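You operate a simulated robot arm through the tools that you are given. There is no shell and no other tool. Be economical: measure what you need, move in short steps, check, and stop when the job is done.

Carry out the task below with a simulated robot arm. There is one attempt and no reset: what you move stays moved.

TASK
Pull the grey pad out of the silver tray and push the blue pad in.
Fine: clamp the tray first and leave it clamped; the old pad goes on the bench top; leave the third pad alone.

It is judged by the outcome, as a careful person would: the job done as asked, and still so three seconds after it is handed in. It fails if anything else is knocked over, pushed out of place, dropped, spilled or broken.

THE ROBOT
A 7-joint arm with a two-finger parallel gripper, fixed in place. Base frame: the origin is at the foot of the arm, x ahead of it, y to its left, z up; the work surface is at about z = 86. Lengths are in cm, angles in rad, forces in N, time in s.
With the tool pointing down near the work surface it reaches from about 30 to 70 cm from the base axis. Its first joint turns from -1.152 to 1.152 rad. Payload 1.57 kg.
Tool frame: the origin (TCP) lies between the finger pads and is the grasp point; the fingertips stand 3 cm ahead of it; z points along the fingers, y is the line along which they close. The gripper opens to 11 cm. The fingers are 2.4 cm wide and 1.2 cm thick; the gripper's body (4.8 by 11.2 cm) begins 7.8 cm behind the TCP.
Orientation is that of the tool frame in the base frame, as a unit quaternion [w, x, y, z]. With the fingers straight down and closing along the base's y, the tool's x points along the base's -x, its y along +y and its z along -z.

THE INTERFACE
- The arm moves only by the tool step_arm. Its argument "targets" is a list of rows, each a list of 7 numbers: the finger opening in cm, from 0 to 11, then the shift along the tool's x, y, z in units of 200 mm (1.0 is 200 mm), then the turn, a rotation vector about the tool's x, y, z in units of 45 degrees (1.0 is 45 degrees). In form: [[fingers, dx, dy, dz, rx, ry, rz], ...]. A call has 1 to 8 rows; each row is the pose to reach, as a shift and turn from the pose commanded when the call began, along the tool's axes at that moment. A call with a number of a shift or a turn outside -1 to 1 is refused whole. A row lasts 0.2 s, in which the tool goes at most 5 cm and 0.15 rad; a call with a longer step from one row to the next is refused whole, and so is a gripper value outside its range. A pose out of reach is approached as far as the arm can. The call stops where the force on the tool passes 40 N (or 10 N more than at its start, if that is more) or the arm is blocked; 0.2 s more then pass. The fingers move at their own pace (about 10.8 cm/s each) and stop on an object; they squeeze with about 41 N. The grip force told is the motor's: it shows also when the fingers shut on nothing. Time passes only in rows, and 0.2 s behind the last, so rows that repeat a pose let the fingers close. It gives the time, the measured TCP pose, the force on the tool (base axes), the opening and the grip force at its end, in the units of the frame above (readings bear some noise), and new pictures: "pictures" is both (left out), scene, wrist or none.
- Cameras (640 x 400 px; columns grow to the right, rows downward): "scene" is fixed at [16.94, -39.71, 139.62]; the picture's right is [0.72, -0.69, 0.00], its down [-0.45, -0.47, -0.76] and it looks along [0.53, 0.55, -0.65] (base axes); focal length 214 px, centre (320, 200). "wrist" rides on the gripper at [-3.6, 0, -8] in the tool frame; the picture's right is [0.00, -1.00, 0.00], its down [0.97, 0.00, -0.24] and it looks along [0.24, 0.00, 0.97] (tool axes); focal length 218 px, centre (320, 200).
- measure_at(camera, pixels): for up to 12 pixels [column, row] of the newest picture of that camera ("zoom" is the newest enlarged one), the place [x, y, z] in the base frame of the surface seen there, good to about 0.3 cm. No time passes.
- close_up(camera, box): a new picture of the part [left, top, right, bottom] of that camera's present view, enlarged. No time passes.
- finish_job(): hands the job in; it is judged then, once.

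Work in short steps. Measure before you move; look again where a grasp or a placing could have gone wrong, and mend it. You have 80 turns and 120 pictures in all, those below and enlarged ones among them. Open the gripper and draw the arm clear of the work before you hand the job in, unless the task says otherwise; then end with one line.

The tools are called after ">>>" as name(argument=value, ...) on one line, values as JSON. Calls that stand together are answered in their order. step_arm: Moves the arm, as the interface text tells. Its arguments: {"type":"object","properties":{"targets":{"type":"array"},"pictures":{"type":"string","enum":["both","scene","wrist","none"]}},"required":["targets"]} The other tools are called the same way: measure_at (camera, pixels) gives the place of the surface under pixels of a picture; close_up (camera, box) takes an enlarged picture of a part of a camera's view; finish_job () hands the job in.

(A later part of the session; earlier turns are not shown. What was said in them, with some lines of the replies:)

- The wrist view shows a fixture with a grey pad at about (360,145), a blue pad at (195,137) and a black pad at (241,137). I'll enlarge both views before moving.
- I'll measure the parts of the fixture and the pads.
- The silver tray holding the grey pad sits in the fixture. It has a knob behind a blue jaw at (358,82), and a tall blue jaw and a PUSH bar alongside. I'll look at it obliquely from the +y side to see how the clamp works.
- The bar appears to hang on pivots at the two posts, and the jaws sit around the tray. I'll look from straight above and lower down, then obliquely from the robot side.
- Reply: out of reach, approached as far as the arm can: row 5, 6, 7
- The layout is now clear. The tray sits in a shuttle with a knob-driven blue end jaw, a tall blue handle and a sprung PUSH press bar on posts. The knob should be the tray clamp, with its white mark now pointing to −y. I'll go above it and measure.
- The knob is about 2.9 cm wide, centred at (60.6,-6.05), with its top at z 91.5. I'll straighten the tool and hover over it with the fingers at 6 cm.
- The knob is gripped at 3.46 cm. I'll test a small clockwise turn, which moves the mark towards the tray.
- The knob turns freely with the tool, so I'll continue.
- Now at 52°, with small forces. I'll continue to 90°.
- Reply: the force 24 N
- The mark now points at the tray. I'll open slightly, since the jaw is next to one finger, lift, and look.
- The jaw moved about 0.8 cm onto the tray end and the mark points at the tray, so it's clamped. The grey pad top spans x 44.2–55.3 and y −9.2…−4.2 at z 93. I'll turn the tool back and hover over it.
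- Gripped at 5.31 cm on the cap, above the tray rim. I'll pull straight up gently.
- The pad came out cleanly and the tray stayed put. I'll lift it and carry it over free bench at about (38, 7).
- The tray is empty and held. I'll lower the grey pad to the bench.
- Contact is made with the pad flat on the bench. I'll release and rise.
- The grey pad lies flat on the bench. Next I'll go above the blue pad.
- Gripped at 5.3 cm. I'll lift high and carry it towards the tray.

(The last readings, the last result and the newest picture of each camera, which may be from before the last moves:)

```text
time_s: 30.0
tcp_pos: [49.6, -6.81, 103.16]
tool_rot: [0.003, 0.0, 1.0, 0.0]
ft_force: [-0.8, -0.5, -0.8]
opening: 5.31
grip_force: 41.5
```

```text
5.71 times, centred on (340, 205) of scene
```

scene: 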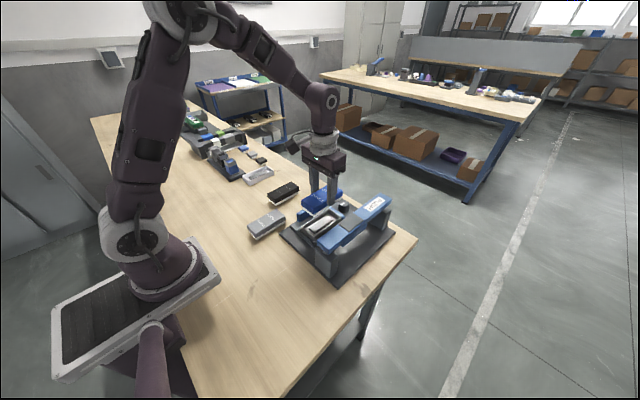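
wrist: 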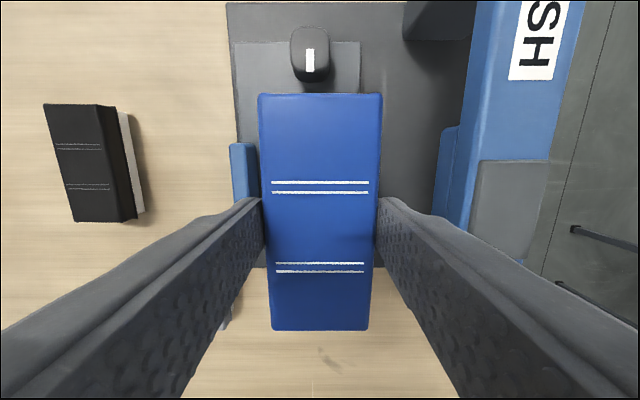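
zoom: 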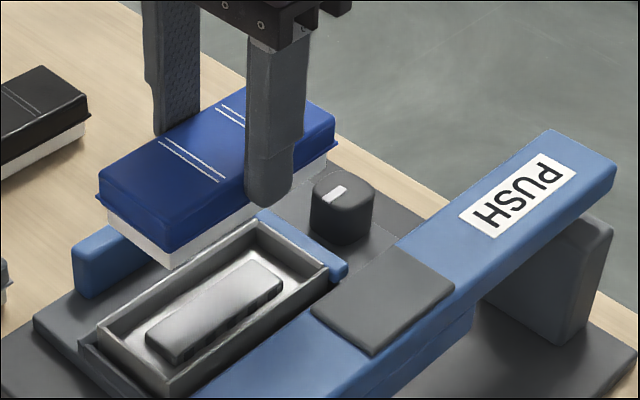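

>>> measure_at(camera="zoom", pixels=[[101, 337], [256, 224], [322, 268], [180, 280], [250, 325], [290, 248], [130, 360], [215, 345]])

>>> measure_at(camera="wrist", pixels=[[320, 98], [320, 326], [266, 180], [374, 180]])

```text
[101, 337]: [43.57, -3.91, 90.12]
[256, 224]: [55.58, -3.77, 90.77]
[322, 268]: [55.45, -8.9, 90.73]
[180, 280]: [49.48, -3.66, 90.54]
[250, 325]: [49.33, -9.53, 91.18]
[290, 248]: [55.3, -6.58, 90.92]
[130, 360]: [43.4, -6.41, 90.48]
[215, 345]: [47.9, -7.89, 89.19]
```

```text
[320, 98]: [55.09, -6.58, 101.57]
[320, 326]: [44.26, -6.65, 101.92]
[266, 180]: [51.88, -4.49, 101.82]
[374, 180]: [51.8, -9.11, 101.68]
```

The held pad lines up to within about 0.3 cm. I'll correct y by +0.28 and go down to just above the rim, then check.

>>> step_arm(targets=[[4, 0, 0.014, 0.1, 0, 0, 0], [4, 0, 0.014, 0.2, 0, 0, 0], [4, 0, 0.014, 0.3, 0, 0, 0], [4, 0, 0.014, 0.3, 0, 0, 0]], pictures="wrist")

>>> close_up(camera="scene", box=[290, 180, 370, 240])

```text
time_s: 31.0
tcp_pos: [49.73, -6.45, 97.28]
tool_rot: [0.002, 0.0, 1.0, 0.0]
ft_force: [0.1, 0.0, -0.7]
opening: 5.29
grip_force: 40.7
```

wrist: 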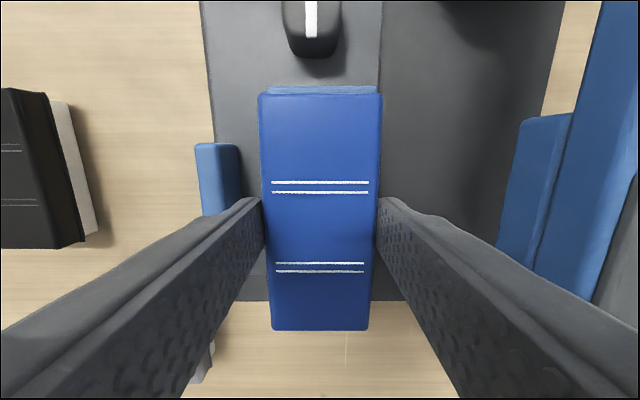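

```text
6.67 times, centred on (330, 210) of scene
```

zoom: 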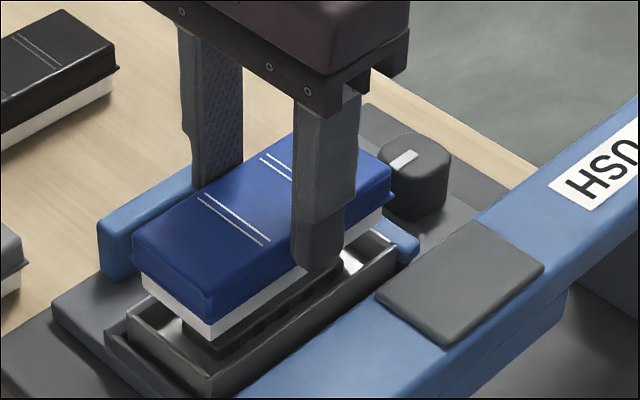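

Aligned. I'll insert slowly and let the force stop guard it.

>>> step_arm(targets=[[4, 0, -0.004, 0.04, 0, 0, 0], [4, 0, -0.004, 0.07, 0, 0, 0], [4, 0, -0.004, 0.09, 0, 0, 0], [4, 0, -0.004, 0.11, 0, 0, 0], [4, 0, -0.004, 0.125, 0, 0, 0], [4, 0, -0.004, 0.14, 0, 0, 0]], pictures="wrist")

>>> close_up(camera="scene", box=[290, 180, 370, 240])

```text
time_s: 32.4
tcp_pos: [49.56, -6.53, 94.46]
tool_rot: [0.002, 0.0, 1.0, 0.0]
ft_force: [-6.7, 2.1, 32.4]
opening: 5.31
grip_force: 41.0
```

wrist: 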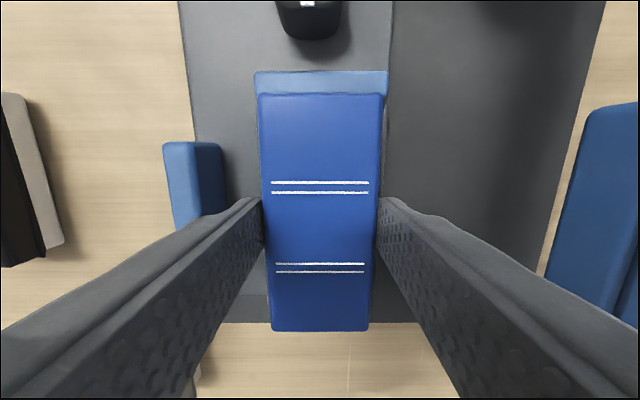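

```text
6.67 times, centred on (330, 210) of scene
```

zoom: 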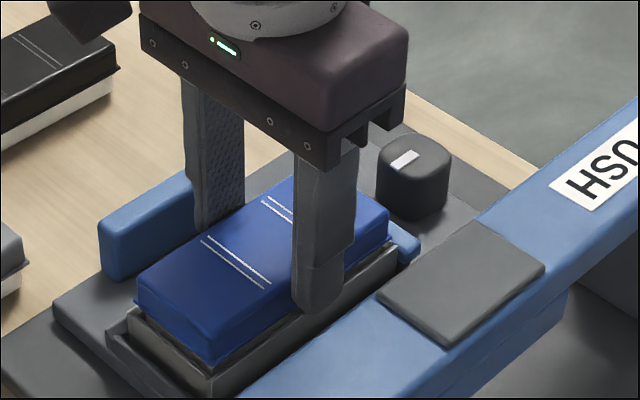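

32 N at the expected seated height. I'll release, rise a little, and measure the pad's top.

>>> step_arm(targets=[[6.5, 0, 0, -0.005, 0, 0, 0], [6.5, 0, 0, -0.005, 0, 0, 0], [6.5, 0, 0, -0.15, 0, 0, 0], [6.5, 0, 0, -0.35, 0, 0, 0], [6.5, 0, 0, -0.44, 0, 0, 0], [6.5, 0, 0, -0.44, 0, 0, 0]], pictures="both")

>>> measure_at(camera="wrist", pixels=[[292, 190], [345, 190], [318, 130], [318, 160], [318, 190], [318, 220], [318, 245], [300, 140], [336, 140], [300, 240], [336, 240], [318, 112]])

>>> close_up(camera="scene", box=[290, 180, 370, 240])

```text
time_s: 33.8
tcp_pos: [49.56, -6.46, 103.28]
tool_rot: [0.002, -0.001, 1.0, -0.001]
ft_force: [-0.2, 0.5, 0.5]
opening: 6.53
grip_force: 0.2
```

scene: 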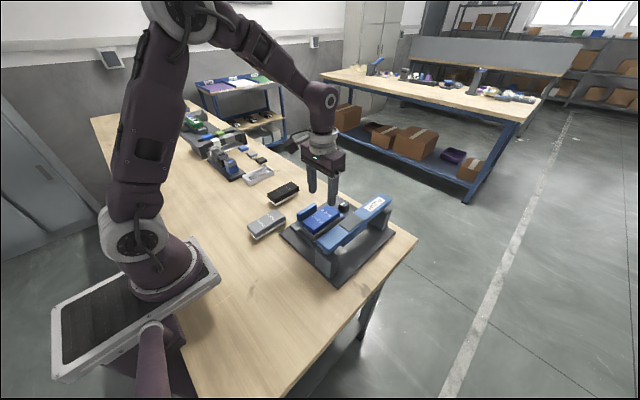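
wrist: 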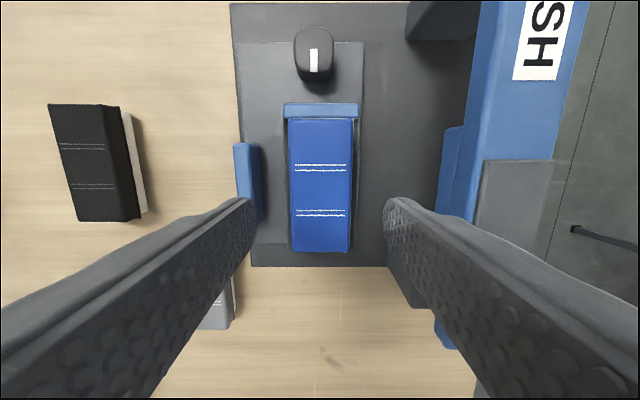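

```text
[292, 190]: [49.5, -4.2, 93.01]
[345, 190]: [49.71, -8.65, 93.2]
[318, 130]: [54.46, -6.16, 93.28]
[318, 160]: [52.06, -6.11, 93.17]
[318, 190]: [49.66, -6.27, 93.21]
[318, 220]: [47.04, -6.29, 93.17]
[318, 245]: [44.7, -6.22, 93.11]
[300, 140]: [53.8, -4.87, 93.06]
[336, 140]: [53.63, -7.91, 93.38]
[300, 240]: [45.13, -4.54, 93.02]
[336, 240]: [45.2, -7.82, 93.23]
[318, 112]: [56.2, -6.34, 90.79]
```

```text
6.67 times, centred on (330, 210) of scene
```

zoom: 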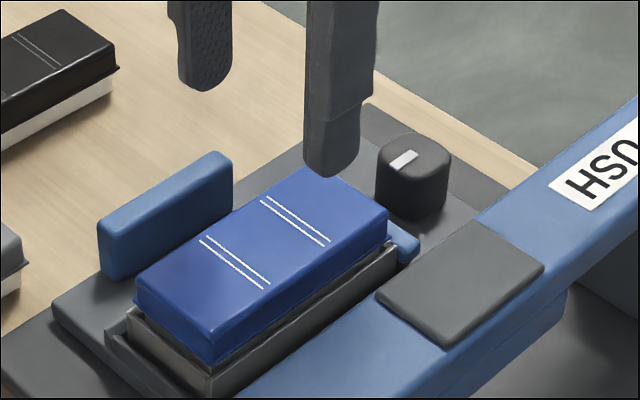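

The top is at 93.15, the same as the grey pad had. I'll check the seam closely before deciding whether it needs a further press.

>>> close_up(camera="scene", box=[302, 200, 346, 235])

>>> step_arm(targets=[[0, 0, 0, 0.1, 0, 0, 0], [0, 0, 0, 0.2, 0, 0, 0], [0, 0, 0, 0.28, 0, 0, 0], [0, 0, 0, 0.33, 0, 0, 0], [0, 0, 0, 0.345, 0, 0, 0]], pictures="none")

```text
11.43 times, centred on (324, 218) of scene
```

zoom: 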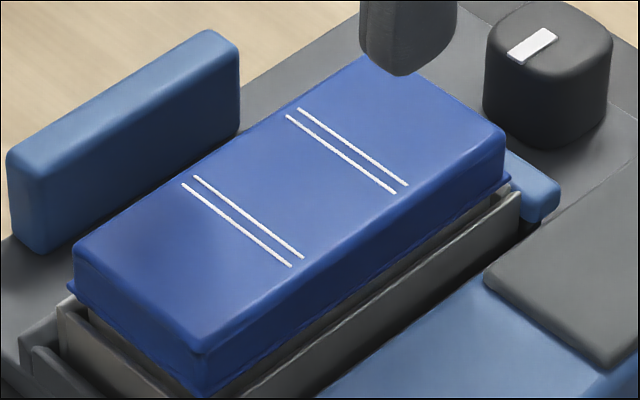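

```text
time_s: 35.0
tcp_pos: [49.62, -6.58, 96.31]
tool_rot: [0.002, 0.0, 1.0, 0.0]
ft_force: [0.2, 1.0, -0.4]
opening: 0.0
grip_force: 21.0
```

Now I'll press down on the middle with closed fingers in small increments.

>>> step_arm(targets=[[0, 0, 0, 0.005, 0, 0, 0], [0, 0, 0, 0.01, 0, 0, 0], [0, 0, 0, 0.015, 0, 0, 0], [0, 0, 0, 0.02, 0, 0, 0], [0, 0, 0, 0.025, 0, 0, 0], [0, 0, 0, 0.03, 0, 0, 0]], pictures="none")

```text
time_s: 35.8
tcp_pos: [49.67, -6.53, 96.08]
tool_rot: [0.002, 0.001, 1.0, 0.0]
ft_force: [-5.4, 1.7, 13.2]
opening: 0.01
grip_force: 21.6
stopped in row 4: the force on the tool passed its limit (the readings are from after the stop); the commanded pose is now the measured one
```

It stopped on the 40 N limit with almost no travel. I'll rise and re-measure the level.

>>> step_arm(targets=[[0, 0, 0, -0.1, 0, 0, 0], [0, 0, 0, -0.3, 0, 0, 0], [3, 0, 0, -0.5, 0, 0, 0], [6, 0.1, 0, -0.5, 0, 0, 0], [6, 0.1, 0, -0.5, 0, 0, 0]], pictures="wrist")

>>> close_up(camera="wrist", box=[270, 60, 370, 230])

>>> close_up(camera="scene", box=[302, 200, 346, 235])

```text
time_s: 37.0
tcp_pos: [47.66, -6.51, 106.12]
tool_rot: [0.003, 0.0, 1.0, 0.0]
ft_force: [-0.4, 1.3, 0.2]
opening: 5.98
grip_force: 0.1
```

wrist: 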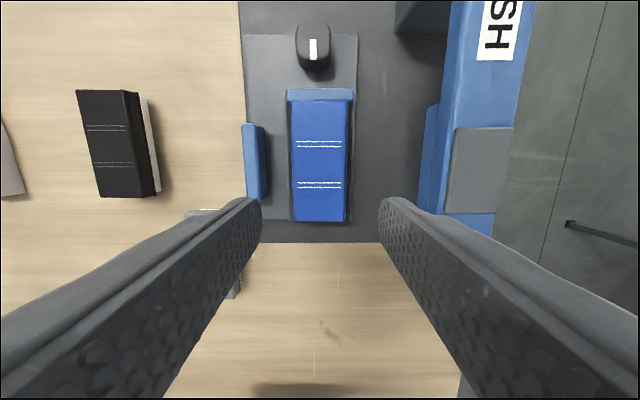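

```text
2.35 times, centred on (320, 145) of wrist
```

zoom: 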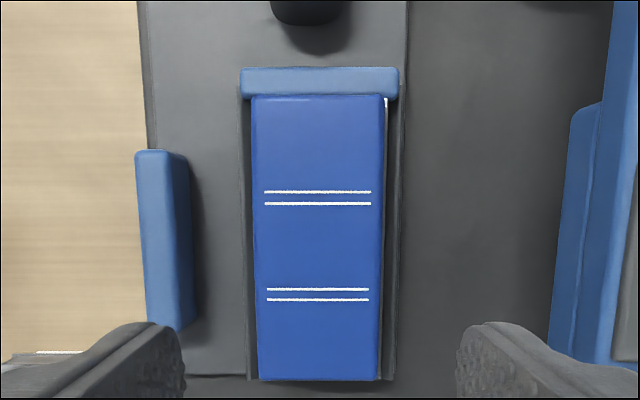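

```text
11.43 times, centred on (324, 218) of scene
```

zoom: 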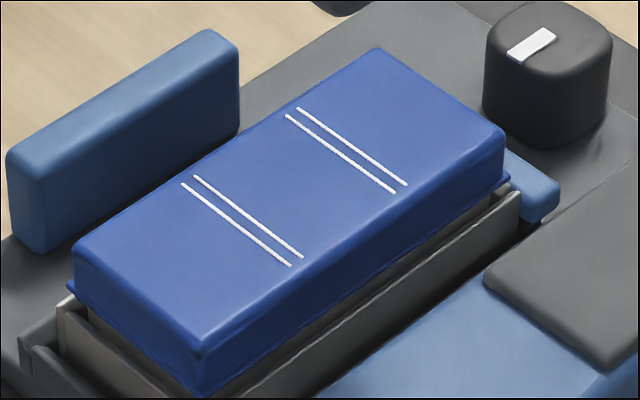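

The blue pad sits at the same height and place as the grey one did, bottomed out under more than 40 N. The clamp mark still points at the tray. I'll raise the arm clear and take a last look.

>>> step_arm(targets=[[8, 0, 0, -0.2, 0, 0, 0], [11, 0.05, 0, -0.4, 0, 0, 0], [11, 0.1, 0, -0.6, 0, 0, 0], [11, 0.1, 0, -0.8, 0, 0, 0], [11, 0.1, 0, -0.8, 0, 0, 0]], pictures="both")

>>> close_up(camera="scene", box=[230, 150, 430, 290])

```text
time_s: 38.2
tcp_pos: [45.7, -6.57, 122.13]
tool_rot: [0.003, 0.0, 1.0, 0.0]
ft_force: [0.5, 0.1, 0.2]
opening: 11.02
grip_force: 0.1
```

scene: 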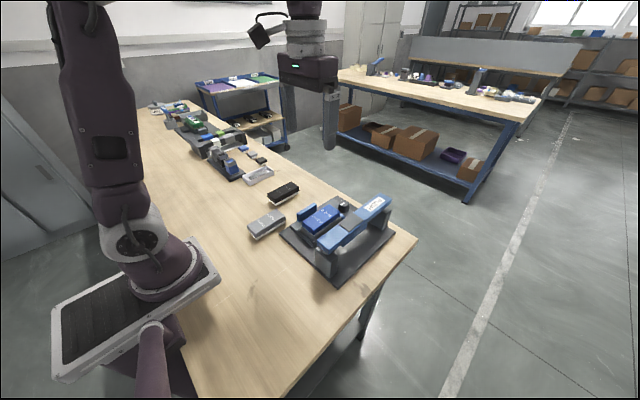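
wrist: 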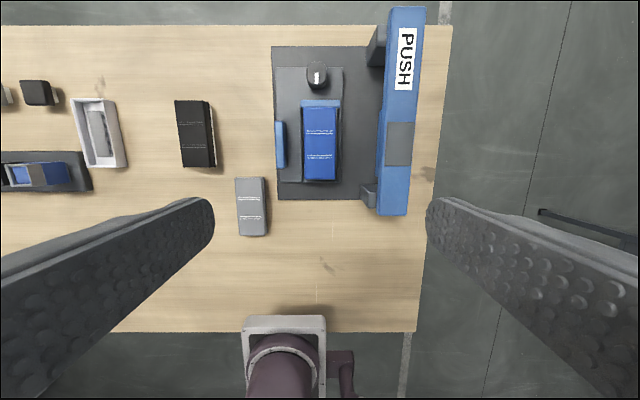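

```text
2.86 times, centred on (330, 220) of scene
```

zoom: 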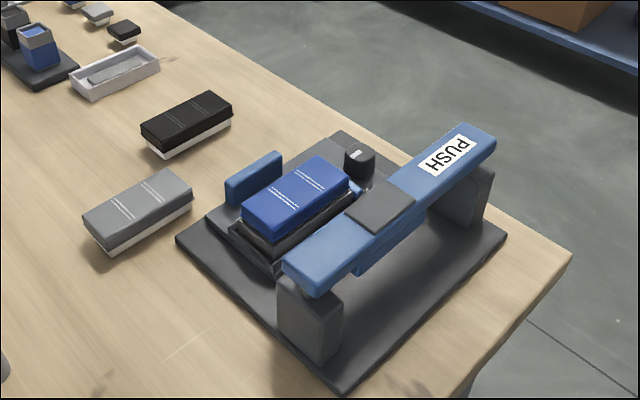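

The blue pad sits exactly as the grey one did, the grey pad is flat on the bench, the black pad is untouched, and the clamp is on. I'm handing it in.

>>> finish_job()

```text
The job is handed in.
```

The tray is clamped, the grey pad lies on the bench top, the blue pad is pushed into the silver tray, and the black pad was left alone.
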